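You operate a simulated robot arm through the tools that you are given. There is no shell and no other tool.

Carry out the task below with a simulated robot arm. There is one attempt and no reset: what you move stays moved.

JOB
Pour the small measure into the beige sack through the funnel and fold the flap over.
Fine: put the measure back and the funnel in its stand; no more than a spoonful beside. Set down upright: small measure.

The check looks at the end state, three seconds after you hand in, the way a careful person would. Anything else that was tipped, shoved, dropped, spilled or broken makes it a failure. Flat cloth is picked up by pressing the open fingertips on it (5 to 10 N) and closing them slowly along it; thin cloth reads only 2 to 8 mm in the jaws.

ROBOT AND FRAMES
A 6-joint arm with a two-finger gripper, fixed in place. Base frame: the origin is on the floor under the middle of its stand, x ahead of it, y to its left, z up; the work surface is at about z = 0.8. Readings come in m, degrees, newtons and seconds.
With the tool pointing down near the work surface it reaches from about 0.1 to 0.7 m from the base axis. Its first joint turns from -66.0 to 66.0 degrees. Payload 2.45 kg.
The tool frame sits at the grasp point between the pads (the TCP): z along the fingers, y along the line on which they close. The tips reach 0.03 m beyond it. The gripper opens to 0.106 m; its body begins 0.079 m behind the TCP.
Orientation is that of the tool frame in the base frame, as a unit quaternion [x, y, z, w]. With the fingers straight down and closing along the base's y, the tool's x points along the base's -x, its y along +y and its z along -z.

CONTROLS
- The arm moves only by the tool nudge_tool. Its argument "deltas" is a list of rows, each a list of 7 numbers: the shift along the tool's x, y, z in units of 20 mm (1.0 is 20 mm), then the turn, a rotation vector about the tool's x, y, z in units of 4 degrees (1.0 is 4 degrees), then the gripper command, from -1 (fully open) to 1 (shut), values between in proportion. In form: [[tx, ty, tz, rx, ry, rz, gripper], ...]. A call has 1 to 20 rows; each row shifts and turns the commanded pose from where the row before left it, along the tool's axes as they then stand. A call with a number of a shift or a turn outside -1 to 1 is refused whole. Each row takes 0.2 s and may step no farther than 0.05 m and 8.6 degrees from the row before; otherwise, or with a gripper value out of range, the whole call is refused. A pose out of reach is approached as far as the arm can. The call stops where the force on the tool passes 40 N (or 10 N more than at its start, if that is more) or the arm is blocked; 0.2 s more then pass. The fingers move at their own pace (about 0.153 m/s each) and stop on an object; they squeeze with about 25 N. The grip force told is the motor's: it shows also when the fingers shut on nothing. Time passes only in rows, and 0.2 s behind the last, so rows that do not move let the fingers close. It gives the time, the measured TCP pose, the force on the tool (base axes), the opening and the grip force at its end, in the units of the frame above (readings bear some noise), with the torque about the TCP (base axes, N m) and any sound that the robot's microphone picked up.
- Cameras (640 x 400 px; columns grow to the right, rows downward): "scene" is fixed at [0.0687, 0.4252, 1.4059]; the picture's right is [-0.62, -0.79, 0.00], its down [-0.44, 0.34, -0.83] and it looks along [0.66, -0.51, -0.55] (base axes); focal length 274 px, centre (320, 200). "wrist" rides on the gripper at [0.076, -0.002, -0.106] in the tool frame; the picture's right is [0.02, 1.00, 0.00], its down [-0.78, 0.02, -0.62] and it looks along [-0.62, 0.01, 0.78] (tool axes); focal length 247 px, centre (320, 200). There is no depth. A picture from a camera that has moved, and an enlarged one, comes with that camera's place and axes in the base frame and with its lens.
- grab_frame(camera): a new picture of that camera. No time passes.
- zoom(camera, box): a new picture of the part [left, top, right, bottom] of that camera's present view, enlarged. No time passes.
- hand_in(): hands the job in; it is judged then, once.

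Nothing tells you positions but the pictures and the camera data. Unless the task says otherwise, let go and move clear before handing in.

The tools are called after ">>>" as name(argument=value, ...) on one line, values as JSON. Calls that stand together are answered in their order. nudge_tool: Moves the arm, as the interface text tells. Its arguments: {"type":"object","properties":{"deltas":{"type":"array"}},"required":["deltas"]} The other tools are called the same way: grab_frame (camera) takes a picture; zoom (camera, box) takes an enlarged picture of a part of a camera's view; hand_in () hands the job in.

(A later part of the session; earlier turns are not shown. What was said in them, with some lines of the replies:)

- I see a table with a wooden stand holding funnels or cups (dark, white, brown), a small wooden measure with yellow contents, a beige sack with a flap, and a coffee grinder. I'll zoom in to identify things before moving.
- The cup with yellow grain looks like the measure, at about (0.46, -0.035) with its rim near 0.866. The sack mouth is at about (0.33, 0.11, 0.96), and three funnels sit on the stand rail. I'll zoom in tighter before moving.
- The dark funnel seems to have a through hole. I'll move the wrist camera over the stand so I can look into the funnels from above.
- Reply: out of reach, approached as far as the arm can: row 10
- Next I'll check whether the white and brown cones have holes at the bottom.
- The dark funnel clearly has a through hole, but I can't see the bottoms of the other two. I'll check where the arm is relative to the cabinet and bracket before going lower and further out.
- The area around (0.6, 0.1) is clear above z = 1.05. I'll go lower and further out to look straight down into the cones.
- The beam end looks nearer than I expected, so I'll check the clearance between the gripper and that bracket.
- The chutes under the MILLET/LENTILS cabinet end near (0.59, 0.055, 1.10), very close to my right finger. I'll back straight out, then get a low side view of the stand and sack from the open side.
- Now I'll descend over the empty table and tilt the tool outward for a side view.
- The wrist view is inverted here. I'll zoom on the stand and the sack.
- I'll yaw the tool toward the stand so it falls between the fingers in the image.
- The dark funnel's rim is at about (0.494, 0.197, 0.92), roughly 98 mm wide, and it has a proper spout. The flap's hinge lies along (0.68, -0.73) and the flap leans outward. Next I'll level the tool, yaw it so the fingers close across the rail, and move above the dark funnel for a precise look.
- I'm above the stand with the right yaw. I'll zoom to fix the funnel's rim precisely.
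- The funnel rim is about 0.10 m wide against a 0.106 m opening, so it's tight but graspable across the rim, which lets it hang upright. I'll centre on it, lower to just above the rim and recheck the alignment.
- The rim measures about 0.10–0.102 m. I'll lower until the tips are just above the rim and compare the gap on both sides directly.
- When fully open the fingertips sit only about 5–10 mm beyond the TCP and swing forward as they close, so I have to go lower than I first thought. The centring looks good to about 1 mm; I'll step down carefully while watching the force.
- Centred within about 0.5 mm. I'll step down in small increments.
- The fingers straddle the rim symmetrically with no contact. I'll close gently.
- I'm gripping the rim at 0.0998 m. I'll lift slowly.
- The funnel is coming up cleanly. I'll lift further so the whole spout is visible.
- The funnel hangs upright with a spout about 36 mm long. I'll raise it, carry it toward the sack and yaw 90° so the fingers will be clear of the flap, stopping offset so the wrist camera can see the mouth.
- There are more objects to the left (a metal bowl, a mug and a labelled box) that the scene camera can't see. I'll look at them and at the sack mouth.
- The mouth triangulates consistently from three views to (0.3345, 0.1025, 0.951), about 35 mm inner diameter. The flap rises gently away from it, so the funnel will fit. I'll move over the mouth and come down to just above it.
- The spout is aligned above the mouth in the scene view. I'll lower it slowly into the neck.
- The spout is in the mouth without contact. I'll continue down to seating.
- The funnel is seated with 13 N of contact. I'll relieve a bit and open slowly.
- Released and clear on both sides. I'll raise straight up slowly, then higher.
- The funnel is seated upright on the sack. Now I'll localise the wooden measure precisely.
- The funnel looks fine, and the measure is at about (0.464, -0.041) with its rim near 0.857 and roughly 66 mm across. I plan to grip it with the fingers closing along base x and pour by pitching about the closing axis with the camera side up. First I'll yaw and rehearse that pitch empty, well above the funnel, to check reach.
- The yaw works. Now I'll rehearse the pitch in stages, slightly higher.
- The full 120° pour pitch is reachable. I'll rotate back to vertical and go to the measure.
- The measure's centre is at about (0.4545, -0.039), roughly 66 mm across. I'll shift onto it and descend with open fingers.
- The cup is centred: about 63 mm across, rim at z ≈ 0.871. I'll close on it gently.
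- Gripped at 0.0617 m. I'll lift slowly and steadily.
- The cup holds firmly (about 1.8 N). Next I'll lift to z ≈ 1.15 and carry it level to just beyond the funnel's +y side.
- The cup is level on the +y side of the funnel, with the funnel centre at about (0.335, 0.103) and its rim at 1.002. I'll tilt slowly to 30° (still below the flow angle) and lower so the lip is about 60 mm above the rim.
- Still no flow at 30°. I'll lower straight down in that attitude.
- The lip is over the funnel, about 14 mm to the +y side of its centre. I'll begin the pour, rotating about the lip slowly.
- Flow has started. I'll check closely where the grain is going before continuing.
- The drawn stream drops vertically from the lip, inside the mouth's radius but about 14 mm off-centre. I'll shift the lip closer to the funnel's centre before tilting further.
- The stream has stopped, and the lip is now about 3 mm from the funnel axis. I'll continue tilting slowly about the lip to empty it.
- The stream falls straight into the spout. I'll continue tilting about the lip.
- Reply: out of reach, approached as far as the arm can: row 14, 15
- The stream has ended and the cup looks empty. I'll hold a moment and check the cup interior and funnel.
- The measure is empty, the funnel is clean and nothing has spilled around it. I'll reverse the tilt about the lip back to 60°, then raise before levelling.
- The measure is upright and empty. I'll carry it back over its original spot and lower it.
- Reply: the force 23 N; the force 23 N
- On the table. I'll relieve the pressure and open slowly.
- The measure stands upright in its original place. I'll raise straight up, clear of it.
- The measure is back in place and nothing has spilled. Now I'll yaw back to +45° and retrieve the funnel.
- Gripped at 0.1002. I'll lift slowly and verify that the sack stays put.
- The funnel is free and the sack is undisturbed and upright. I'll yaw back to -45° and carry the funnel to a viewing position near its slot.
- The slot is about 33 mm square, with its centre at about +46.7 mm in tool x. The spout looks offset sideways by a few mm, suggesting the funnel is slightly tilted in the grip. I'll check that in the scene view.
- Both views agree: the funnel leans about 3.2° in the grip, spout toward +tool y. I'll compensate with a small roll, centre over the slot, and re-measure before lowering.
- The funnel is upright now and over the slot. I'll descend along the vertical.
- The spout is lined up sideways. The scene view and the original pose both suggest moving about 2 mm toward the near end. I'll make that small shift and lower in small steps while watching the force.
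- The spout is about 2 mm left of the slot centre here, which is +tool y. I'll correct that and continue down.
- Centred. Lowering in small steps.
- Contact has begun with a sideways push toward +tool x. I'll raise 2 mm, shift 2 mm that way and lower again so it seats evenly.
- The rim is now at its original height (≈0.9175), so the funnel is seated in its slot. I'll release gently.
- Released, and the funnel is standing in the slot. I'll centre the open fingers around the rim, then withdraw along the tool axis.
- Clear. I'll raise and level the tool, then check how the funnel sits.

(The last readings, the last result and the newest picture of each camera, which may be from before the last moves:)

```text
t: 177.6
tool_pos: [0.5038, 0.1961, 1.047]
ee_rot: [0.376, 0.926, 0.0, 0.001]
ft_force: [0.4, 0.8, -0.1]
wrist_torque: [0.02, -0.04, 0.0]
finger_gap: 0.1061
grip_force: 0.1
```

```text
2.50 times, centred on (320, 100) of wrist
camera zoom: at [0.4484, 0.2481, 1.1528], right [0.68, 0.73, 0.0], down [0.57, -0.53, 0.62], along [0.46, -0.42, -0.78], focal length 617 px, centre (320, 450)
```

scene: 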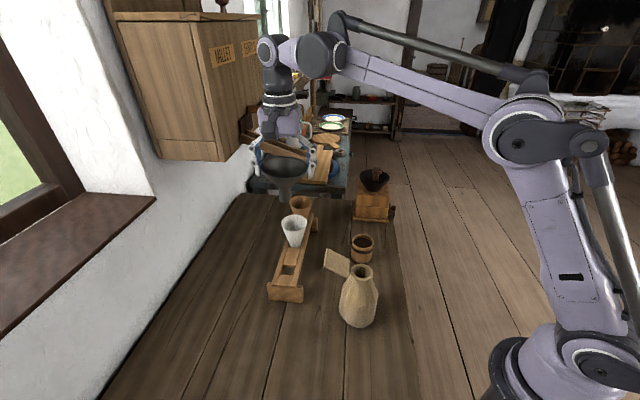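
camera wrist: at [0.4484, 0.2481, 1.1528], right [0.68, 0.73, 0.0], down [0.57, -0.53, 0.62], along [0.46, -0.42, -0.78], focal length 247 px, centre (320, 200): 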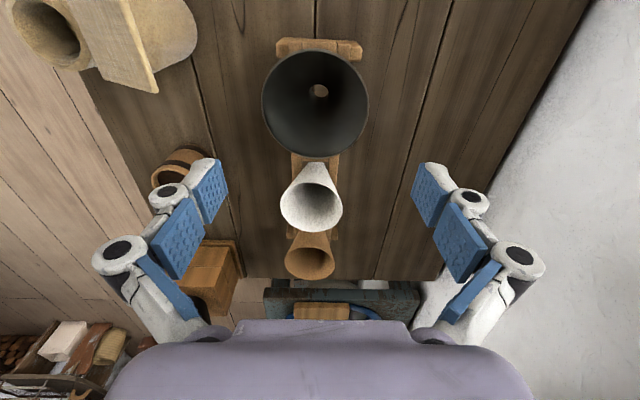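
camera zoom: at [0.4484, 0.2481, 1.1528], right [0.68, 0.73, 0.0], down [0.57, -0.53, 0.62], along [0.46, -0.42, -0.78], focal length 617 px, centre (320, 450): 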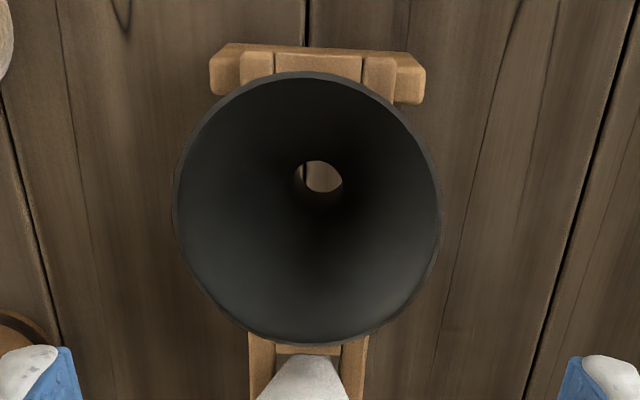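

The funnel is back in its slot at its original height, and the measure, stand and sack look unchanged. Next is the flap: I'll raise, yaw to +45° and close the fingers, staying high.

>>> nudge_tool(deltas=[[0, 0, -1, 0, 0, 0, -1], [0, 0, -1, 0, 0, 0, -1], [0, 0, -1, 0, 0, 0, -1], [0, 0, -1, 0, 0, 0, -1], [0, 0, 0, 0, 0, -0.6, 0], [0, 0, 0, 0, 0, -1, 0.5], [0, 0, 0, 0, 0, -1, 1], [0, 0, 0, 0, 0, -1, 1], [0, 0, 0, 0, 0, -1, 1], [0, 0, 0, 0, 0, -1, 1], [0, 0, 0, 0, 0, -1, 1], [0, 0, 0, 0, 0, -1, 1], [0, 0, 0, 0, 0, -1, 1], [0, 0, 0, 0, 0, -1, 1], [0, 0, 0, 0, 0, -1, 1], [0, 0, 0, 0, 0, -1, 1], [0, 0, 0, 0, 0, -0.6, 1], [0, 0, 0, 0, 0, 0, 1]])

>>> nudge_tool(deltas=[[0, 0, 0, 0, 0, -0.6, 1], [0, 0, 0, 0, 0, -1, 1], [0, 0, 0, 0, 0, -1, 1], [0, 0, 0, 0, 0, -1, 1], [0, 0, 0, 0, 0, -1, 1], [0, 0, 0, 0, 0, -1, 1], [0, 0, 0, 0, 0, -1, 1], [0, 0, 0, 0, 0, -1, 1], [0, 0, 0, 0, 0, -1, 1], [0, 0, 0, 0, 0, -1, 1], [0, 0, 0, 0, 0, -0.5, 1], [0, 0, 0, 0, 0, 0, 1]])

>>> grab_frame(camera="wrist")

```text
t: 181.4
tool_pos: [0.5035, 0.1978, 1.1261]
ee_rot: [-0.04, 0.999, 0.0, 0.001]
ft_force: [0.3, 0.7, -0.4]
wrist_torque: [-0.03, -0.01, 0.01]
finger_gap: 0.0
grip_force: 25.3
```

```text
t: 184.0
tool_pos: [0.504, 0.1983, 1.1252]
ee_rot: [-0.383, 0.924, 0.0, 0.001]
ft_force: [-0.4, -0.3, 0.0]
wrist_torque: [0.02, 0.0, -0.04]
finger_gap: 0.0
grip_force: 24.9
```

```text
taken
camera wrist: at [0.452, 0.1411, 1.2327], right [-0.72, 0.69, 0.0], down [0.54, 0.57, 0.62], along [0.43, 0.45, -0.78], focal length 247 px, centre (320, 200)
```

wrist: 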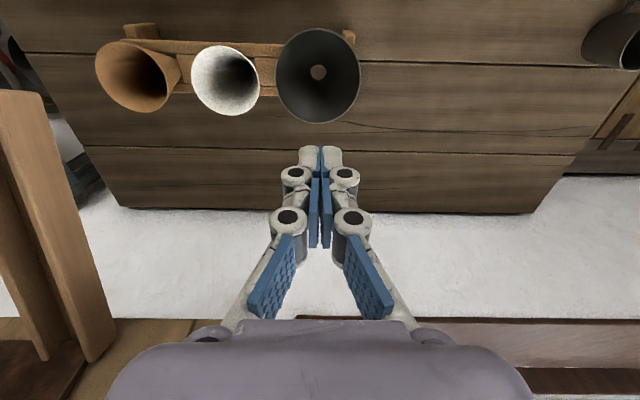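

>>> nudge_tool(deltas=[[0.64, 0.67, 0, 0, 0, 0, 1], [0.64, 0.67, 0, 0, 0, 0, 1], [0.64, 0.67, 0, 0, 0, 0, 1], [0.64, 0.67, 0, 0, 0, 0, 1], [0, 0, 0, 0, 0, 0, 1]])

>>> grab_frame(camera="wrist")

>>> zoom(camera="wrist", box=[240, 0, 400, 100])

>>> zoom(camera="scene", box=[310, 225, 390, 335])

```text
t: 185.2
tool_pos: [0.4293, 0.1988, 1.1269]
ee_rot: [-0.382, 0.924, -0.001, 0.001]
ft_force: [-0.2, 0.3, 0.2]
wrist_torque: [0.0, 0.0, -0.01]
finger_gap: 0.0
grip_force: 24.4
```

```text
taken
camera wrist: at [0.3774, 0.1427, 1.2328], right [-0.72, 0.69, 0.0], down [0.54, 0.56, 0.62], along [0.43, 0.45, -0.78], focal length 247 px, centre (320, 200)
```

wrist: 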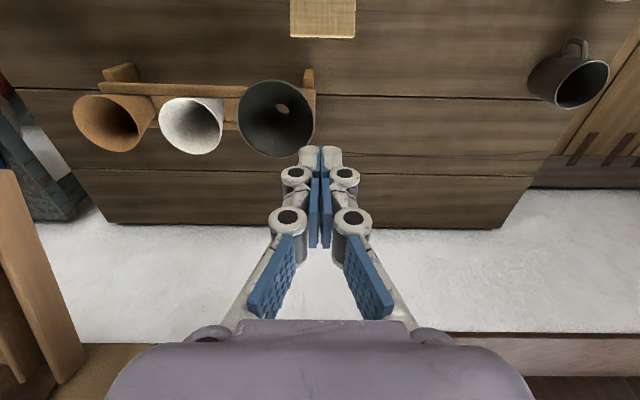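

```text
4.00 times, centred on (320, 50) of wrist
camera zoom: at [0.3774, 0.1427, 1.2328], right [-0.72, 0.69, 0.0], down [0.54, 0.56, 0.62], along [0.43, 0.45, -0.78], focal length 988 px, centre (320, 800)
```

zoom: 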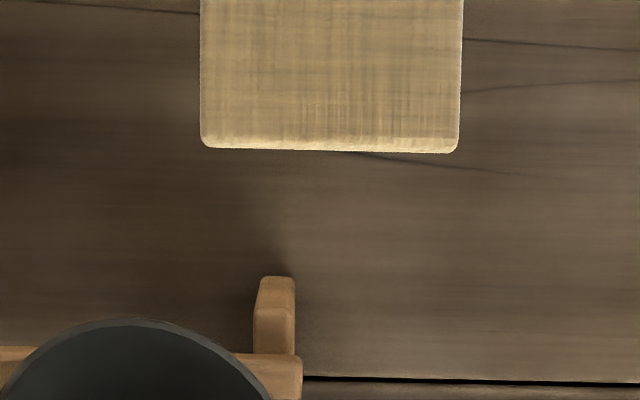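

```text
3.64 times, centred on (350, 280) of scene
camera zoom: at [0.0687, 0.4252, 1.4059], right [-0.62, -0.79, 0.0], down [-0.44, 0.34, -0.83], along [0.66, -0.51, -0.55], focal length 998 px, centre (211, -91)
```

zoom: 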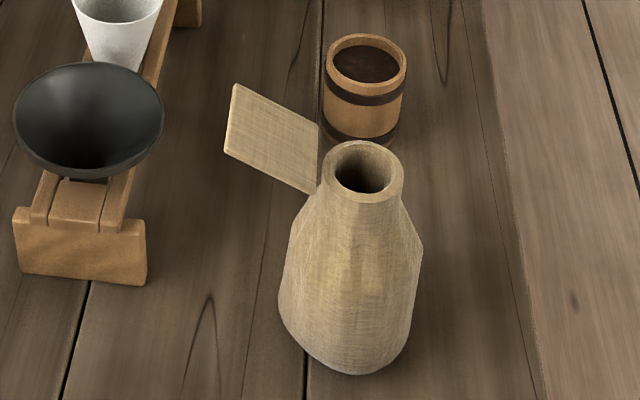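

The flap's outer edge is at about (0.3905, 0.1595, 0.985) and its hinge at about (0.357, 0.123, 0.951), so it slopes up about 34°. I'll bring the closed fingertips down just outside that edge so I can push inward and fold it over.

>>> nudge_tool(deltas=[[0.9, 0.05, 0, 0, 0, 0, 1], [0, 0, 1, 0, 0, 0, 1], [0, 0, 1, 0, 0, 0, 1], [0, 0, 1, 0, 0, 0, 1], [0, 0, 1, 0, 0, 0, 1], [0, 0, 0.8, 0, 0, 0, 1], [0, 0, 0, 0, 0, 0, 1]])

>>> grab_frame(camera="wrist")

>>> zoom(camera="scene", box=[300, 190, 400, 320])

```text
t: 186.8
tool_pos: [0.4167, 0.1881, 1.03]
ee_rot: [-0.383, 0.924, 0.0, 0.0]
ft_force: [0.0, -0.1, 0.3]
wrist_torque: [0.0, -0.03, 0.02]
finger_gap: 0.0
grip_force: 25.2
```

```text
taken
camera wrist: at [0.3647, 0.1314, 1.1378], right [-0.72, 0.69, 0.0], down [0.54, 0.57, 0.62], along [0.43, 0.45, -0.78], focal length 247 px, centre (320, 200)
```

wrist: 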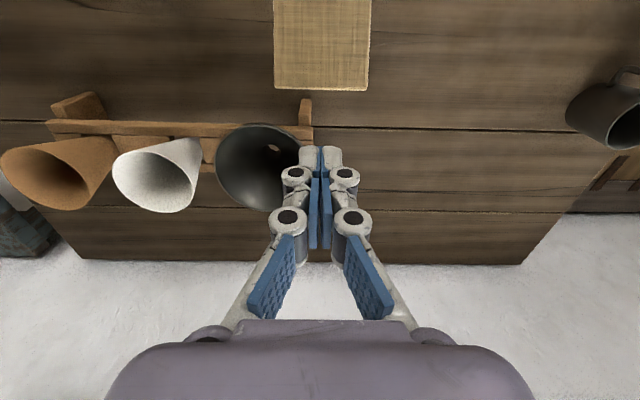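

```text
3.08 times, centred on (350, 255) of scene
camera zoom: at [0.0687, 0.4252, 1.4059], right [-0.62, -0.79, 0.0], down [-0.44, 0.34, -0.83], along [0.66, -0.51, -0.55], focal length 844 px, centre (228, 31)
```

zoom: 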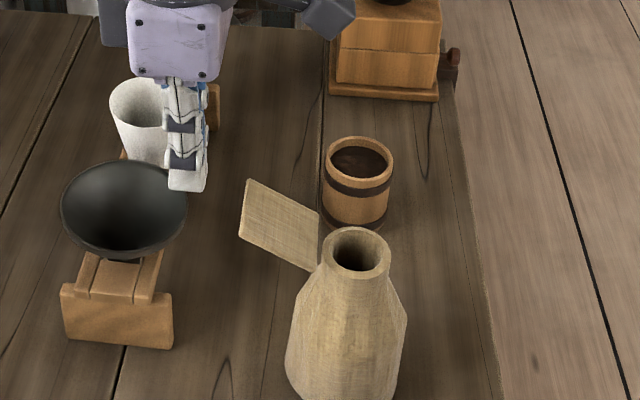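

Aligned laterally and clear of the flap. I'll lower the tip to z ≈ 0.965 and move inward to make contact.

>>> nudge_tool(deltas=[[0, 0, 0.6, 0, 0, 0, 1], [0, 0, 0.6, 0, 0, 0, 1], [0, 0, 0.5, 0, 0, 0, 1], [0.3, 0, 0, 0, 0, 0, 1], [0.3, 0, 0, 0, 0, 0, 1], [0.3, 0, 0, 0, 0, 0, 1], [0.3, 0, 0, 0, 0, 0, 1], [0, 0, 0, 0, 0, 0, 1]])

>>> grab_frame(camera="wrist")

>>> zoom(camera="scene", box=[310, 200, 390, 300])

```text
t: 188.6
tool_pos: [0.399, 0.1712, 0.997]
ee_rot: [-0.383, 0.924, 0.0, 0.001]
ft_force: [0.6, 0.2, 0.0]
wrist_torque: [-0.01, 0.0, -0.02]
finger_gap: 0.0
grip_force: 24.9
```

```text
taken
camera wrist: at [0.3473, 0.1146, 1.1032], right [-0.72, 0.69, 0.0], down [0.54, 0.57, 0.62], along [0.43, 0.45, -0.78], focal length 247 px, centre (320, 200)
```

wrist: 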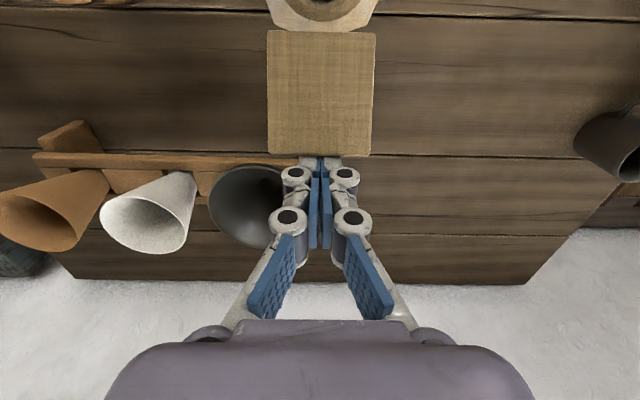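

```text
4.00 times, centred on (350, 250) of scene
camera zoom: at [0.0687, 0.4252, 1.4059], right [-0.62, -0.79, 0.0], down [-0.44, 0.34, -0.83], along [0.66, -0.51, -0.55], focal length 1098 px, centre (200, 0)
```

zoom: 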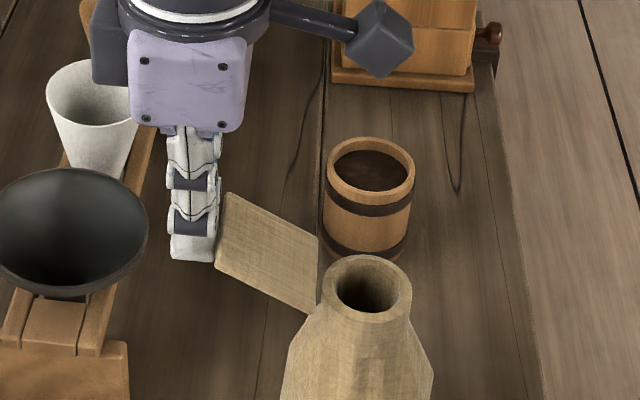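

Just at the edge. Pushing inward slowly now.

>>> nudge_tool(deltas=[[0.2, 0, 0, 0, 0, 0, 1], [0.2, 0, 0, 0, 0, 0, 1], [0.2, 0, 0, 0, 0, 0, 1], [0.2, 0, 0, 0, 0, 0, 1], [0, 0, 0, 0, 0, 0, 1]])

>>> zoom(camera="scene", box=[310, 200, 390, 300])

>>> grab_frame(camera="wrist")

```text
t: 189.8
tool_pos: [0.3884, 0.1586, 0.9958]
ee_rot: [-0.382, 0.924, 0.0, 0.001]
ft_force: [0.6, 0.1, -0.2]
wrist_torque: [0.0, 0.0, 0.02]
finger_gap: 0.0055
grip_force: 25.3
```

```text
4.00 times, centred on (350, 250) of scene
camera zoom: at [0.0687, 0.4252, 1.4059], right [-0.62, -0.79, 0.0], down [-0.44, 0.34, -0.83], along [0.66, -0.51, -0.55], focal length 1098 px, centre (200, 0)
```

zoom: 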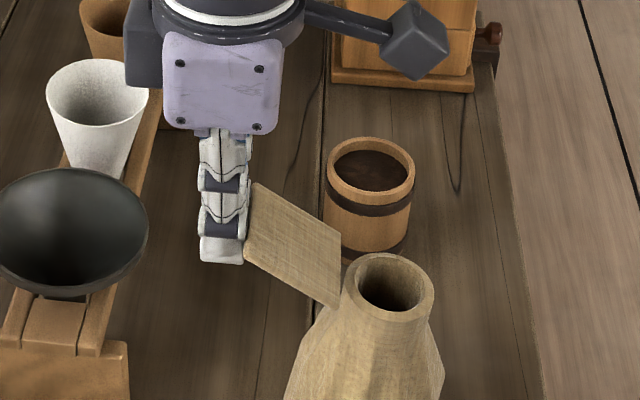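

```text
taken
camera wrist: at [0.3367, 0.1032, 1.103], right [-0.72, 0.69, 0.0], down [0.54, 0.56, 0.62], along [0.43, 0.45, -0.78], focal length 247 px, centre (320, 200)
```

wrist: 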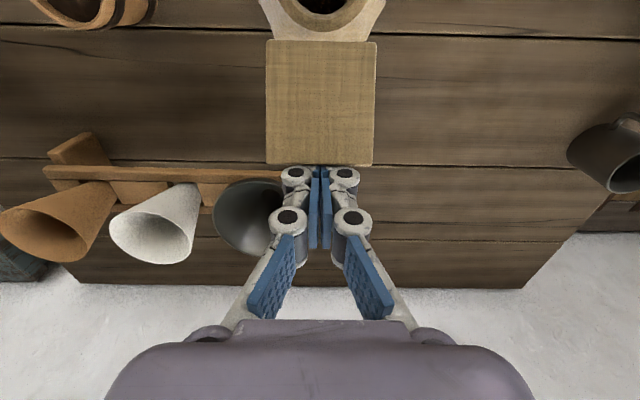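

The sack seems to have moved with the push, so I'm stopping to look carefully.

>>> zoom(camera="scene", box=[300, 180, 420, 350])

>>> grab_frame(camera="scene")

```text
2.35 times, centred on (360, 265) of scene
camera zoom: at [0.0687, 0.4252, 1.4059], right [-0.62, -0.79, 0.0], down [-0.44, 0.34, -0.83], along [0.66, -0.51, -0.55], focal length 646 px, centre (226, 47)
```

zoom: 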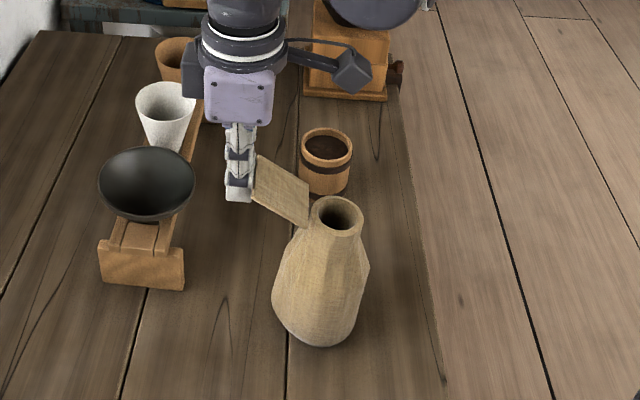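

```text
taken
```

scene: 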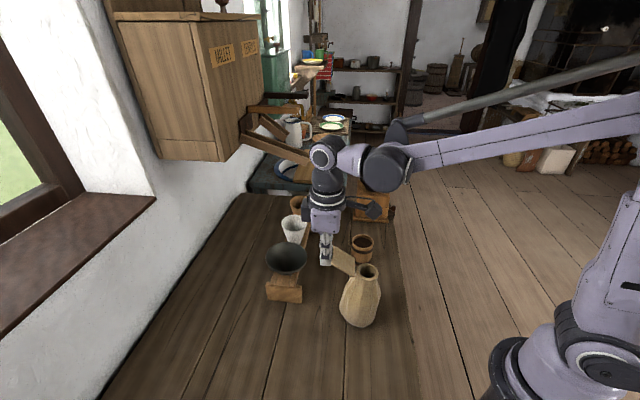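

>>> zoom(camera="wrist", box=[250, 20, 390, 230])

>>> zoom(camera="scene", box=[318, 225, 378, 285])

```text
1.90 times, centred on (320, 125) of wrist
camera zoom: at [0.3367, 0.1032, 1.103], right [-0.72, 0.69, 0.0], down [0.54, 0.56, 0.62], along [0.43, 0.45, -0.78], focal length 470 px, centre (320, 343)
```

zoom: 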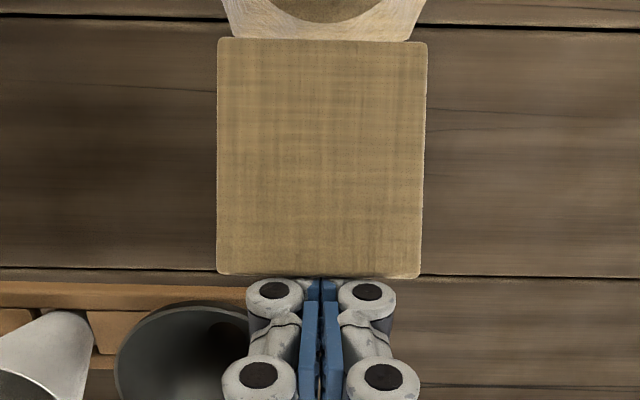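

```text
6.67 times, centred on (348, 255) of scene
camera zoom: at [0.0687, 0.4252, 1.4059], right [-0.62, -0.79, 0.0], down [-0.44, 0.34, -0.83], along [0.66, -0.51, -0.55], focal length 1829 px, centre (133, -167)
```

zoom: 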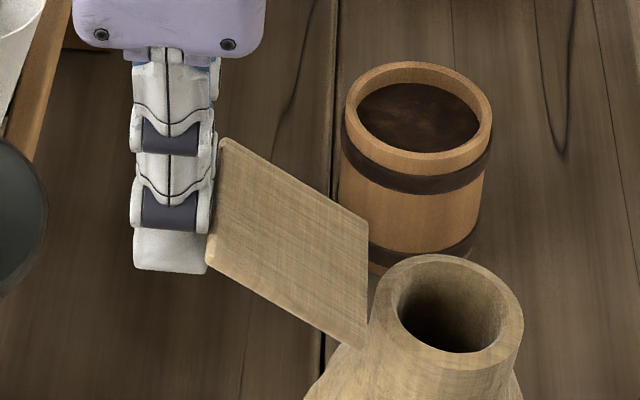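

The push tips the light sack instead of folding the flap. I'll back off gently and see whether the sack settles upright.

>>> nudge_tool(deltas=[[-0.2, 0, 0, 0, 0, 0, 1], [-0.2, 0, 0, 0, 0, 0, 1], [-0.2, 0, 0, 0, 0, 0, 1], [-0.2, 0, 0, 0, 0, 0, 1], [-0.2, 0, 0, 0, 0, 0, 1], [0, 0, 0, 0, 0, 0, 1]])

>>> zoom(camera="scene", box=[310, 200, 390, 300])

>>> grab_frame(camera="wrist")

```text
t: 191.2
tool_pos: [0.4025, 0.1734, 0.9967]
ee_rot: [-0.383, 0.924, 0.0, 0.001]
ft_force: [0.1, 0.1, 0.5]
wrist_torque: [0.01, 0.02, 0.02]
finger_gap: 0.0001
grip_force: 25.2
```

```text
4.00 times, centred on (350, 250) of scene
camera zoom: at [0.0687, 0.4252, 1.4059], right [-0.62, -0.79, 0.0], down [-0.44, 0.34, -0.83], along [0.66, -0.51, -0.55], focal length 1098 px, centre (200, 0)
```

zoom: 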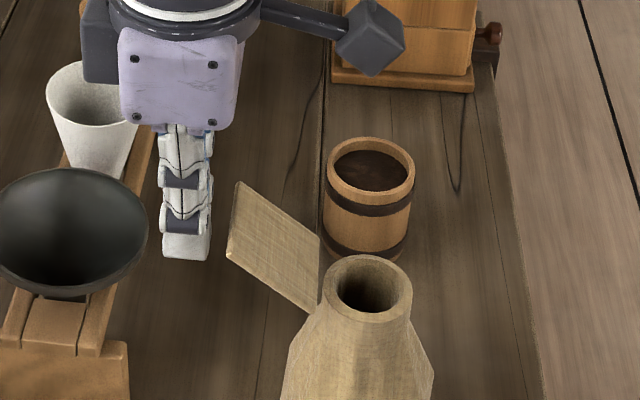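

```text
taken
camera wrist: at [0.3505, 0.1174, 1.1037], right [-0.72, 0.69, 0.0], down [0.54, 0.56, 0.62], along [0.43, 0.45, -0.78], focal length 247 px, centre (320, 200)
```

wrist: 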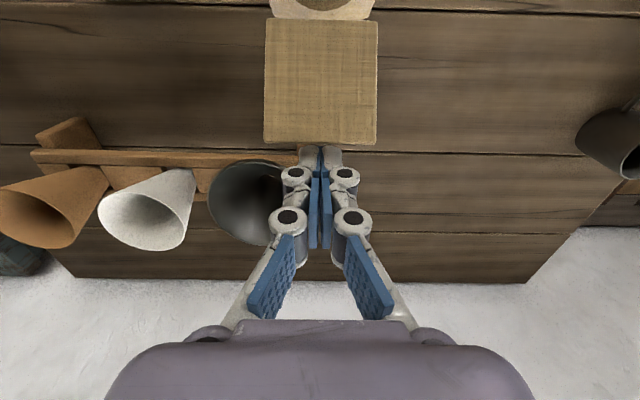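

The sack settled back upright in its original position, and the flap has stayed a bit higher, so its hinge holds by friction. The edge was dragging against the finger as it rose. I'll push again moving up as well as in, following the edge's arc, so friction helps and the sack isn't tipped.

>>> nudge_tool(deltas=[[0.25, 0, 0, 0, 0, 0, 1], [0.2, 0, -0.05, 0, 0, 0, 1], [0.168, 0, -0.21, 0, 0, 0, 1], [0.168, 0, -0.21, 0, 0, 0, 1], [0, 0, 0, 0, 0, 0, 1]])

>>> zoom(camera="scene", box=[310, 200, 390, 300])

>>> grab_frame(camera="wrist")

```text
t: 192.4
tool_pos: [0.3922, 0.1618, 1.006]
ee_rot: [-0.383, 0.924, 0.0, 0.001]
ft_force: [0.5, 1.1, 0.2]
wrist_torque: [0.03, -0.03, -0.03]
finger_gap: 0.0062
grip_force: 25.1
```

```text
4.00 times, centred on (350, 250) of scene
camera zoom: at [0.0687, 0.4252, 1.4059], right [-0.62, -0.79, 0.0], down [-0.44, 0.34, -0.83], along [0.66, -0.51, -0.55], focal length 1098 px, centre (200, 0)
```

zoom: 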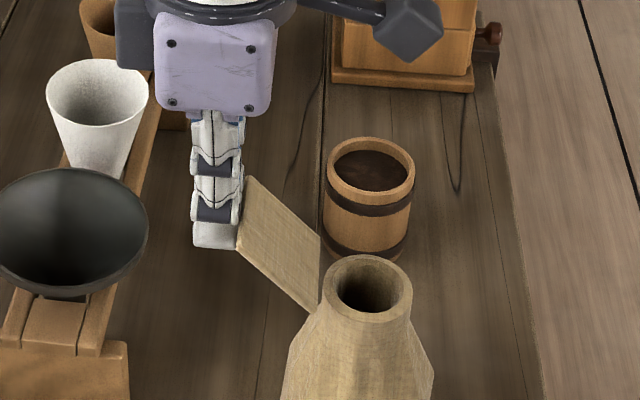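

```text
taken
camera wrist: at [0.3397, 0.1055, 1.1127], right [-0.72, 0.69, 0.0], down [0.54, 0.56, 0.62], along [0.43, 0.45, -0.78], focal length 247 px, centre (320, 200)
```

wrist: 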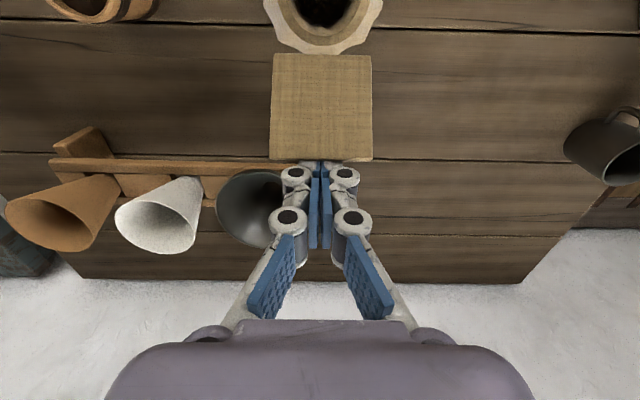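

The flap is lifting and the sack is staying put. Continuing along the arc.

>>> nudge_tool(deltas=[[0.173, 0, -0.165, 0, 0, 0, 1], [0.173, 0, -0.165, 0, 0, 0, 1], [0.173, 0, -0.165, 0, 0, 0, 1], [0.24, 0, -0.15, 0, 0, 0, 1], [0.24, 0, -0.15, 0, 0, 0, 1], [0, 0, 0, 0, 0, 0, 1]])

>>> zoom(camera="scene", box=[310, 200, 390, 300])

>>> grab_frame(camera="wrist")

```text
t: 193.8
tool_pos: [0.3758, 0.1473, 1.0216]
ee_rot: [-0.382, 0.924, 0.0, 0.001]
ft_force: [0.0, -0.8, -0.2]
wrist_torque: [0.03, 0.01, 0.03]
finger_gap: 0.0
grip_force: 25.2
```

```text
4.00 times, centred on (350, 250) of scene
camera zoom: at [0.0687, 0.4252, 1.4059], right [-0.62, -0.79, 0.0], down [-0.44, 0.34, -0.83], along [0.66, -0.51, -0.55], focal length 1098 px, centre (200, 0)
```

zoom: 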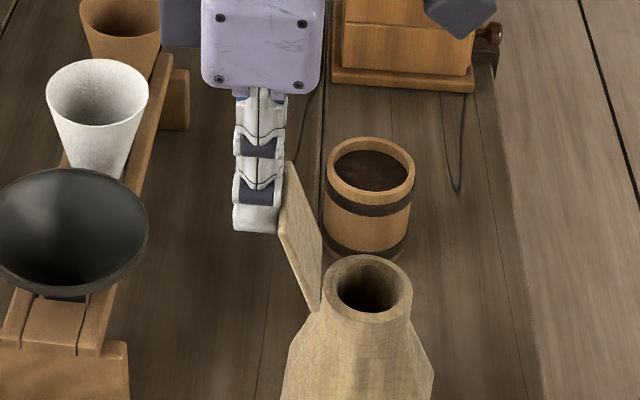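

```text
taken
camera wrist: at [0.3243, 0.0915, 1.1283], right [-0.72, 0.69, 0.0], down [0.54, 0.57, 0.62], along [0.43, 0.45, -0.78], focal length 247 px, centre (320, 200)
```

wrist: 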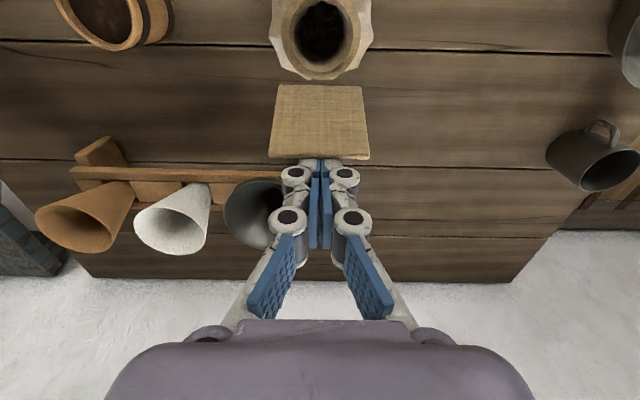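

>>> nudge_tool(deltas=[[0.25, 0, -0.1, 0, 0, 0, 1], [0.25, 0, -0.1, 0, 0, 0, 1], [0.25, 0, -0.05, 0, 0, 0, 1], [0.25, 0, -0.05, 0, 0, 0, 1], [0, 0, 0, 0, 0, 0, 1]])

>>> zoom(camera="scene", box=[310, 200, 390, 300])

>>> grab_frame(camera="wrist")

```text
t: 195.0
tool_pos: [0.3632, 0.1341, 1.0273]
ee_rot: [-0.382, 0.924, 0.001, 0.001]
ft_force: [0.2, 0.6, 0.6]
wrist_torque: [0.02, 0.0, 0.0]
finger_gap: 0.0
grip_force: 25.0
```

```text
4.00 times, centred on (350, 250) of scene
camera zoom: at [0.0687, 0.4252, 1.4059], right [-0.62, -0.79, 0.0], down [-0.44, 0.34, -0.83], along [0.66, -0.51, -0.55], focal length 1098 px, centre (200, 0)
```

zoom: 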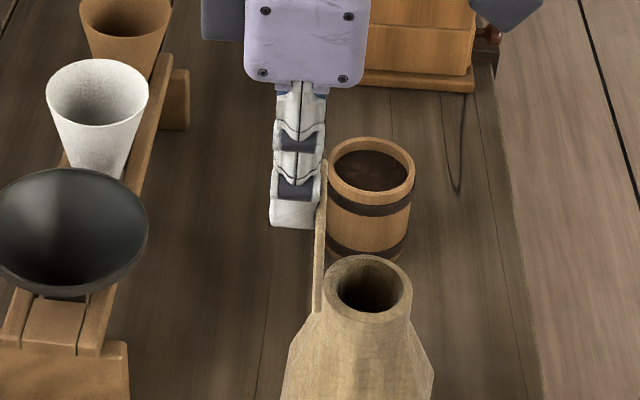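

```text
taken
camera wrist: at [0.3111, 0.0782, 1.1334], right [-0.72, 0.69, 0.0], down [0.54, 0.56, 0.62], along [0.43, 0.45, -0.78], focal length 247 px, centre (320, 200)
```

wrist: 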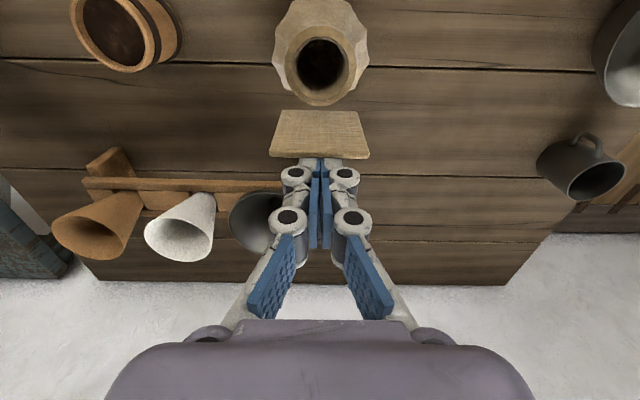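

The flap is vertical. Now I'll sweep the tip over and down along the arc about the hinge.

>>> nudge_tool(deltas=[[0.2975, 0, 0.04, 0, 0, 0, 1], [0.2975, 0, 0.04, 0, 0, 0, 1], [0.2775, 0, 0.115, 0, 0, 0, 1], [0.2775, 0, 0.115, 0, 0, 0, 1], [0, 0, 0, 0, 0, 0, 1]])

>>> zoom(camera="scene", box=[310, 200, 390, 300])

>>> grab_frame(camera="wrist")

```text
t: 196.2
tool_pos: [0.3492, 0.1178, 1.0222]
ee_rot: [-0.382, 0.924, 0.001, 0.001]
ft_force: [0.3, -0.9, -0.4]
wrist_torque: [-0.01, 0.01, 0.0]
finger_gap: 0.0
grip_force: 25.5
```

```text
4.00 times, centred on (350, 250) of scene
camera zoom: at [0.0687, 0.4252, 1.4059], right [-0.62, -0.79, 0.0], down [-0.44, 0.34, -0.83], along [0.66, -0.51, -0.55], focal length 1098 px, centre (200, 0)
```

zoom: 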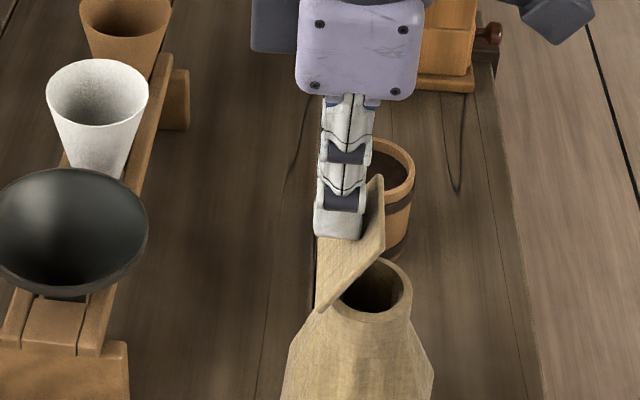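

```text
taken
camera wrist: at [0.2956, 0.0617, 1.1282], right [-0.72, 0.69, 0.0], down [0.54, 0.57, 0.62], along [0.43, 0.45, -0.78], focal length 247 px, centre (320, 200)
```

wrist: 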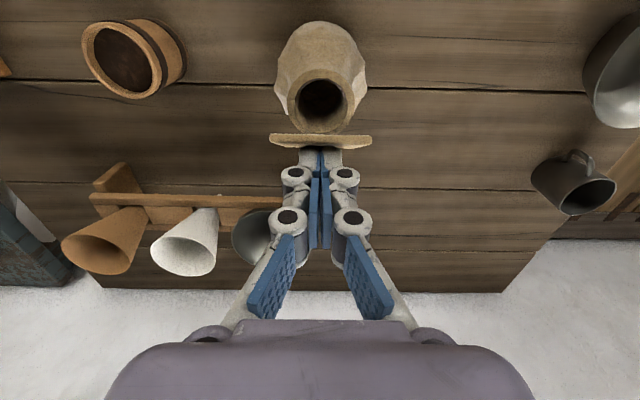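

Past vertical, and the sack hasn't moved. Continuing over and down.

>>> nudge_tool(deltas=[[0.2375, 0, 0.18, 0, 0, 0, 1], [0.2375, 0, 0.18, 0, 0, 0, 1], [0.1825, 0, 0.24, 0, 0, 0, 1], [0.1825, 0, 0.24, 0, 0, 0, 1], [0, 0, 0, 0, 0, 0, 1]])

>>> zoom(camera="scene", box=[310, 200, 390, 300])

>>> grab_frame(camera="wrist")

```text
t: 197.4
tool_pos: [0.3345, 0.1062, 1.005]
ee_rot: [-0.383, 0.924, 0.001, 0.001]
ft_force: [-0.7, 0.2, -0.8]
wrist_torque: [0.01, -0.01, -0.01]
finger_gap: 0.0001
grip_force: 25.2
```

```text
4.00 times, centred on (350, 250) of scene
camera zoom: at [0.0687, 0.4252, 1.4059], right [-0.62, -0.79, 0.0], down [-0.44, 0.34, -0.83], along [0.66, -0.51, -0.55], focal length 1098 px, centre (200, 0)
```

zoom: 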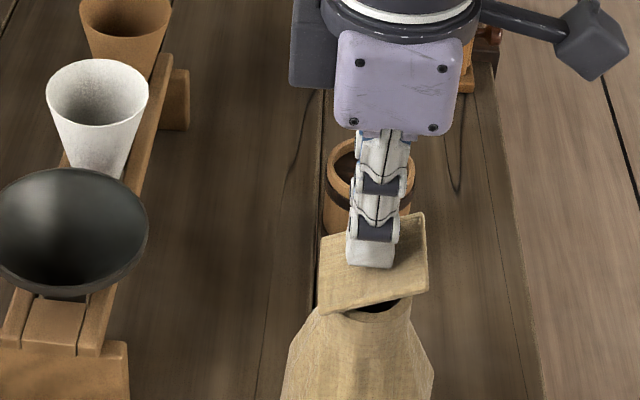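

```text
taken
camera wrist: at [0.2825, 0.0495, 1.1105], right [-0.72, 0.69, 0.0], down [0.54, 0.57, 0.62], along [0.43, 0.45, -0.78], focal length 247 px, centre (320, 200)
```

wrist: 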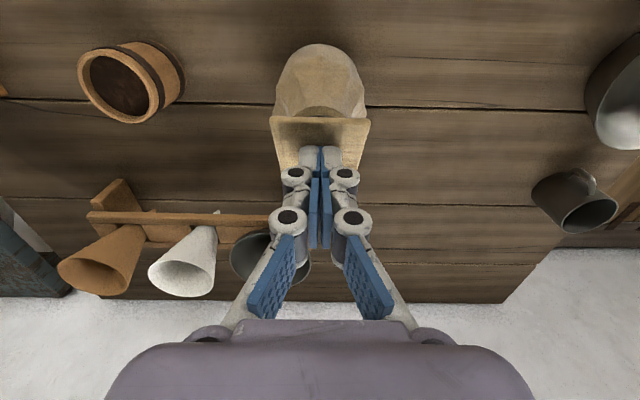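

Almost folded. I'll press down the rest of the way gently.

>>> nudge_tool(deltas=[[0.115, 0, 0.28, 0, 0, 0, 1], [0.115, 0, 0.25, 0, 0, 0, 1], [0, 0, 0, 0, 0, 0, 1]])

>>> nudge_tool(deltas=[[0.05, 0, 0.12, 0, 0, 0, 1], [0, 0, 0.1, 0, 0, 0, 1], [0, 0, 0, 0, 0, 0, 1]])

>>> zoom(camera="scene", box=[310, 200, 390, 300])

```text
t: 198.2
tool_pos: [0.332, 0.1017, 0.994]
ee_rot: [-0.382, 0.924, 0.0, 0.001]
ft_force: [0.4, 0.4, 0.3]
wrist_torque: [0.01, 0.05, -0.01]
finger_gap: 0.0
grip_force: 25.0
```

```text
t: 199.0
tool_pos: [0.3327, 0.1009, 0.9891]
ee_rot: [-0.383, 0.924, 0.0, 0.001]
ft_force: [0.2, -0.7, 0.0]
wrist_torque: [0.03, 0.02, 0.01]
finger_gap: 0.0
grip_force: 25.1
```

```text
4.00 times, centred on (350, 250) of scene
camera zoom: at [0.0687, 0.4252, 1.4059], right [-0.62, -0.79, 0.0], down [-0.44, 0.34, -0.83], along [0.66, -0.51, -0.55], focal length 1098 px, centre (200, 0)
```

zoom: 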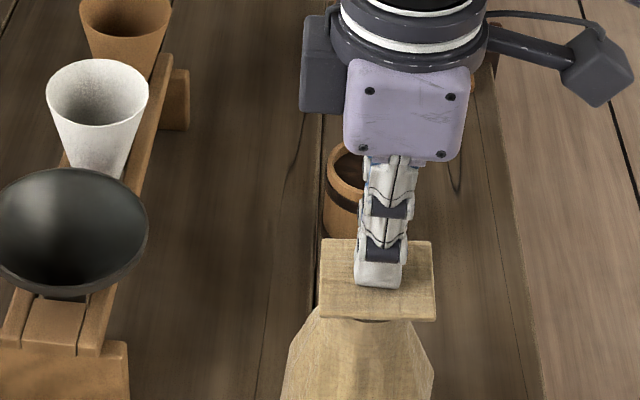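

>>> nudge_tool(deltas=[[0, 0, 0.08, 0, 0, 0, 1], [0, 0, 0, 0, 0, 0, 1]])

>>> nudge_tool(deltas=[[0, 0, 0.06, 0, 0, 0, 1], [0, 0, 0, 0, 0, 0, 1]])

```text
t: 199.6
tool_pos: [0.3317, 0.1012, 0.9876]
ee_rot: [-0.382, 0.924, 0.001, 0.001]
ft_force: [0.4, -0.1, -0.3]
wrist_torque: [-0.01, -0.04, -0.03]
finger_gap: 0.0001
grip_force: 25.1
```

```text
t: 200.2
tool_pos: [0.3288, 0.102, 0.9859]
ee_rot: [-0.383, 0.924, 0.0, 0.002]
ft_force: [0.1, 0.0, 0.0]
wrist_torque: [0.01, -0.01, 0.01]
finger_gap: 0.0
grip_force: 24.4
```

>>> nudge_tool(deltas=[[0, 0, 0.06, 0, 0, 0, 1], [0, 0, 0, 0, 0, 0, 1]])

>>> nudge_tool(deltas=[[0, 0, 0.06, 0, 0, 0, 1], [0, 0, 0, 0, 0, 0, 1]])

>>> zoom(camera="scene", box=[320, 230, 390, 300])

```text
t: 200.8
tool_pos: [0.3304, 0.1015, 0.9858]
ee_rot: [-0.382, 0.924, 0.0, 0.0]
ft_force: [0.0, -0.1, 1.2]
wrist_torque: [-0.02, 0.01, -0.04]
finger_gap: 0.0059
grip_force: 25.5
```

```text
t: 201.4
tool_pos: [0.331, 0.1024, 0.984]
ee_rot: [-0.382, 0.924, 0.001, 0.001]
ft_force: [-0.1, -0.4, 11.6]
wrist_torque: [0.0, 0.01, 0.01]
finger_gap: 0.0058
grip_force: 24.7
```

```text
5.71 times, centred on (355, 265) of scene
camera zoom: at [0.0686, 0.4251, 1.4059], right [-0.62, -0.79, 0.0], down [-0.44, 0.34, -0.83], along [0.66, -0.51, -0.55], focal length 1568 px, centre (120, -171)
```

zoom: 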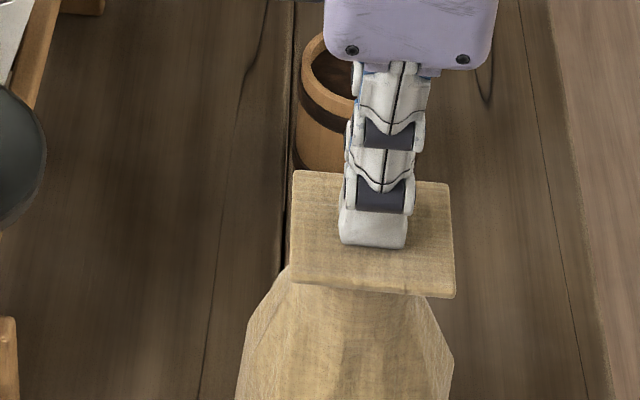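

The flap lies flat on the mouth, pressed with about 12 N. The jaws read 5.8 mm, so they may have caught the cloth. I'll ease off and open the fingers before lifting.

>>> nudge_tool(deltas=[[0, 0, -0.05, 0, 0, 0, 1], [0, 0, 0, 0, 0, 0, 0.8], [0, 0, 0, 0, 0, 0, 0.6], [0, 0, 0, 0, 0, 0, 0.5], [0, 0, 0, 0, 0, 0, 0.5]])

>>> zoom(camera="scene", box=[310, 200, 390, 300])

```text
t: 202.6
tool_pos: [0.3304, 0.102, 0.9844]
ee_rot: [-0.382, 0.924, 0.0, 0.001]
ft_force: [-0.5, 0.6, 6.7]
wrist_torque: [-0.02, -0.02, 0.05]
finger_gap: 0.0267
grip_force: 6.2
```

```text
4.00 times, centred on (350, 250) of scene
camera zoom: at [0.0686, 0.4251, 1.4059], right [-0.62, -0.79, 0.0], down [-0.44, 0.34, -0.83], along [0.66, -0.51, -0.55], focal length 1098 px, centre (200, 0)
```

zoom: 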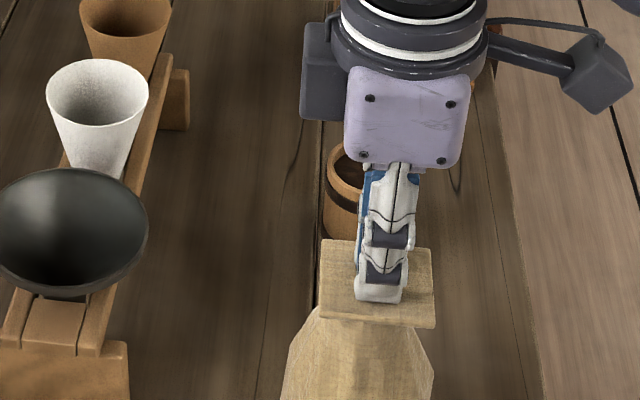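

>>> nudge_tool(deltas=[[0, 0, -0.1, 0, 0, 0, 0.5], [0, 0, -0.1, 0, 0, 0, 0.5], [0, 0, -0.2, 0, 0, 0, 0.5], [0, 0, -0.3, 0, 0, 0, 0.5], [0, 0, 0, 0, 0, 0, 0.5]])

>>> zoom(camera="scene", box=[310, 200, 390, 300])

```text
t: 203.8
tool_pos: [0.3301, 0.1012, 0.999]
ee_rot: [-0.383, 0.924, 0.0, 0.001]
ft_force: [0.5, 0.1, -0.7]
wrist_torque: [-0.01, 0.03, -0.02]
finger_gap: 0.0268
grip_force: 0.1
```

```text
4.00 times, centred on (350, 250) of scene
camera zoom: at [0.0687, 0.4252, 1.4059], right [-0.62, -0.79, 0.0], down [-0.44, 0.34, -0.83], along [0.66, -0.51, -0.55], focal length 1098 px, centre (200, 0)
```

zoom: 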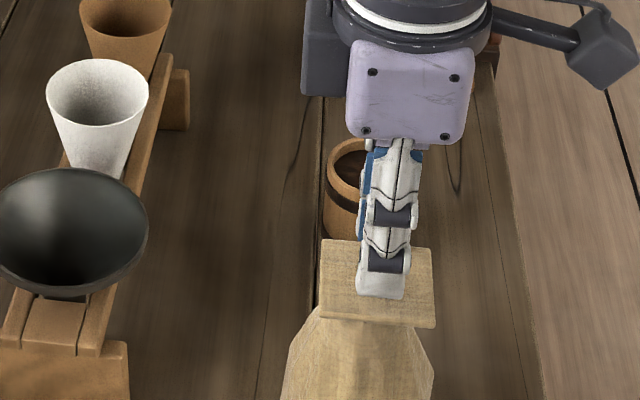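

The flap stays down. I'll raise well clear and inspect everything.

>>> nudge_tool(deltas=[[0, 0, -0.5, 0, 0, 0, 0.5], [0, 0, -1, 0, 0, 0, 0.5], [0, 0, -1, 0, 0, 0, 0.5], [0, 0, -1, 0, 0, 0, 0.5], [0, 0, -1, 0, 0, 0, 0.5], [0, 0, -1, 0, 0, 0, 0.5], [0, 0, -1, 0, 0, 0, 0.5], [0, 0, -1, 0, 0, 0, 0.5], [0, 0, 0, 0, 0, 0, 0.5]])

>>> grab_frame(camera="scene")

>>> zoom(camera="scene", box=[310, 225, 390, 335])

>>> grab_frame(camera="wrist")

```text
t: 205.8
tool_pos: [0.3298, 0.1022, 1.1505]
ee_rot: [-0.383, 0.924, 0.0, 0.002]
ft_force: [-0.5, -0.2, 0.1]
wrist_torque: [0.02, 0.02, 0.0]
finger_gap: 0.0266
grip_force: 0.2
```

```text
taken
```

scene: 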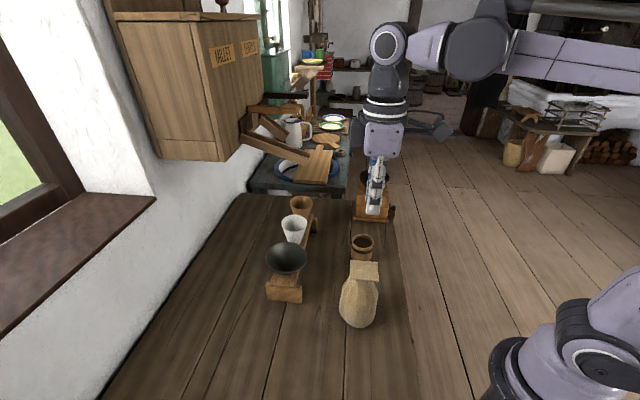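

```text
3.64 times, centred on (350, 280) of scene
camera zoom: at [0.0687, 0.4252, 1.4059], right [-0.62, -0.79, 0.0], down [-0.44, 0.34, -0.83], along [0.66, -0.51, -0.55], focal length 998 px, centre (211, -91)
```

zoom: 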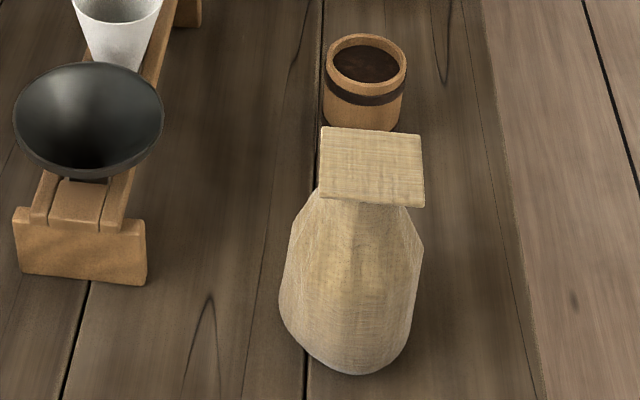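

```text
taken
camera wrist: at [0.2783, 0.0462, 1.2573], right [-0.72, 0.69, 0.0], down [0.54, 0.57, 0.62], along [0.43, 0.45, -0.78], focal length 247 px, centre (320, 200)
```

wrist: 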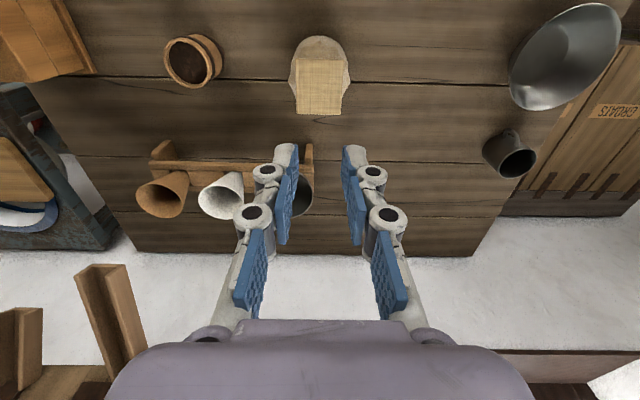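

The flap is folded and the sack is upright. I'll inspect closely for spilled grain, and check the measure and the funnel's seating.

>>> zoom(camera="wrist", box=[230, 20, 410, 140])

>>> zoom(camera="wrist", box=[140, 15, 250, 105])

>>> zoom(camera="scene", box=[260, 185, 330, 310])

>>> zoom(camera="scene", box=[310, 220, 430, 360])

```text
3.33 times, centred on (320, 80) of wrist
camera zoom: at [0.2783, 0.0462, 1.2573], right [-0.72, 0.69, 0.0], down [0.54, 0.57, 0.62], along [0.43, 0.45, -0.78], focal length 823 px, centre (320, 600)
```

zoom: 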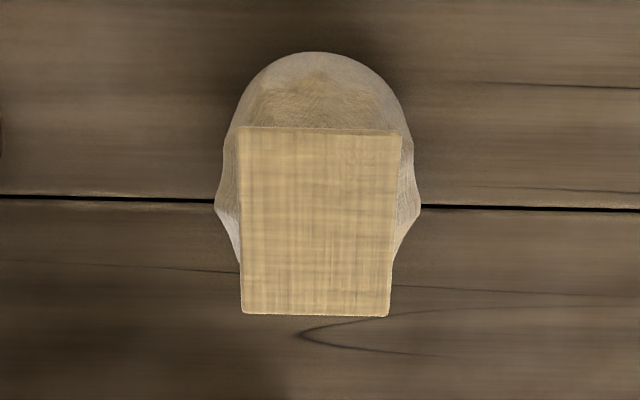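

```text
4.44 times, centred on (195, 60) of wrist
camera zoom: at [0.2783, 0.0462, 1.2573], right [-0.72, 0.69, 0.0], down [0.54, 0.57, 0.62], along [0.43, 0.45, -0.78], focal length 1098 px, centre (876, 822)
```

zoom: 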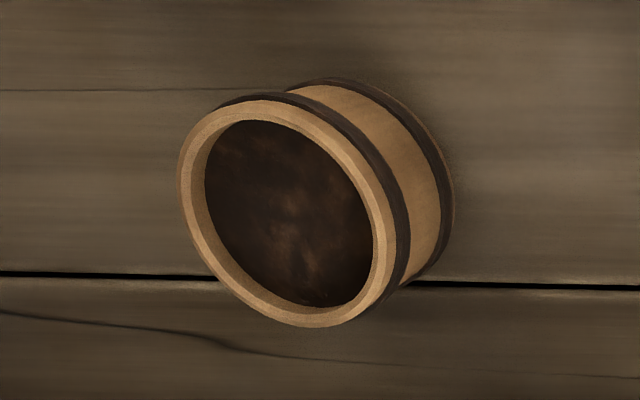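

```text
3.20 times, centred on (295, 248) of scene
camera zoom: at [0.0687, 0.4252, 1.4059], right [-0.62, -0.79, 0.0], down [-0.44, 0.34, -0.83], along [0.66, -0.51, -0.55], focal length 878 px, centre (400, 48)
```

zoom: 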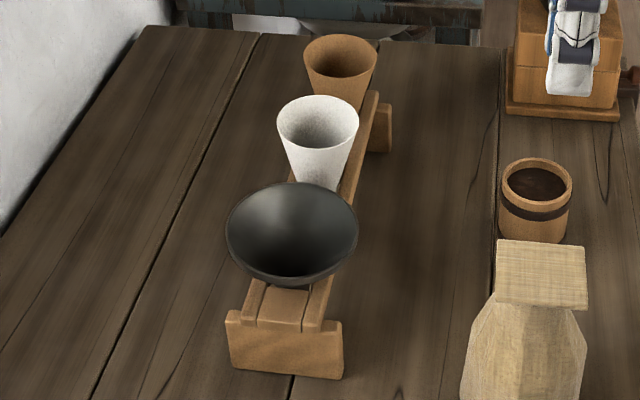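

```text
2.86 times, centred on (370, 290) of scene
camera zoom: at [0.0687, 0.4252, 1.4059], right [-0.62, -0.79, 0.0], down [-0.44, 0.34, -0.83], along [0.66, -0.51, -0.55], focal length 784 px, centre (177, -57)
```

zoom: 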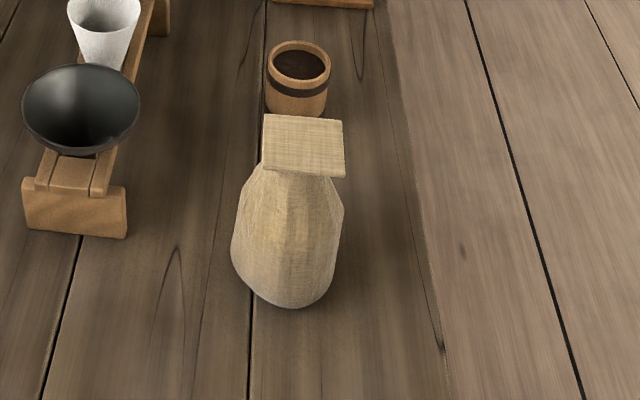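

Everything checks out: no grain on the table, the measure upright in its place, the funnel in its slot, and the flap folded over the upright sack. I'll move the arm a little further clear and take a last look.

>>> nudge_tool(deltas=[[0, 0, -1, 0, 0, 0, 0], [0, 0, -1, 0, 0, 0, -0.5], [0, 0, -1, 0, 0, 0, -1], [0, 0, -1, 0, 0, 0, -1], [0, 0, 0, 0, 0, 0, -1], [0, 0, 0, 0, 0, 0, -1]])

>>> grab_frame(camera="scene")

>>> grab_frame(camera="wrist")

```text
t: 207.2
tool_pos: [0.3318, 0.1007, 1.23]
ee_rot: [-0.383, 0.924, 0.0, 0.0]
ft_force: [0.8, 0.8, 0.0]
wrist_torque: [-0.01, -0.01, 0.0]
finger_gap: 0.106
grip_force: 0.1
```

```text
taken
```

scene: 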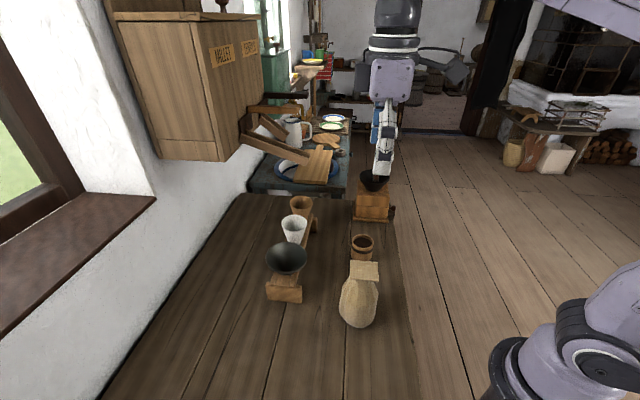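

```text
taken
camera wrist: at [0.2786, 0.0455, 1.3366], right [-0.72, 0.69, 0.0], down [0.54, 0.57, 0.62], along [0.43, 0.45, -0.78], focal length 247 px, centre (320, 200)
```

wrist: 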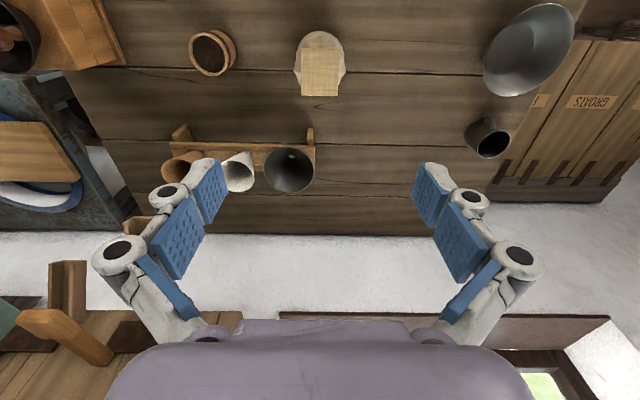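

The views show the sack filled and upright with its flap folded over, the empty measure upright in its place, and the funnel back in its stand. I see no spill and the arm is clear, so I'm handing in.

>>> hand_in()

```text
The job is handed in.
```

The job is handed in. The measure's grain went through the dark funnel into the beige sack, and the flap is folded over the mouth. The verdict hasn't been shown to me.

- **Measure:** it is empty and standing upright at its original spot.
- **Funnel:** it is back in its slot at its original height, but leaning about 4° (upright at the start).
- **Stand:** it shifted roughly 3 mm when I set the funnel back in.
- **Sack:** my first push on the flap tipped it about 4°. It settled back upright in its original place, and the second attempt folded the flap without moving it.
- **Spills:** I saw no grain on the table in the final close-ups.

I took "the funnel" to be the dark one. It was the only one of the three cones with a through hole I could see, and its spout fitted the sack mouth.
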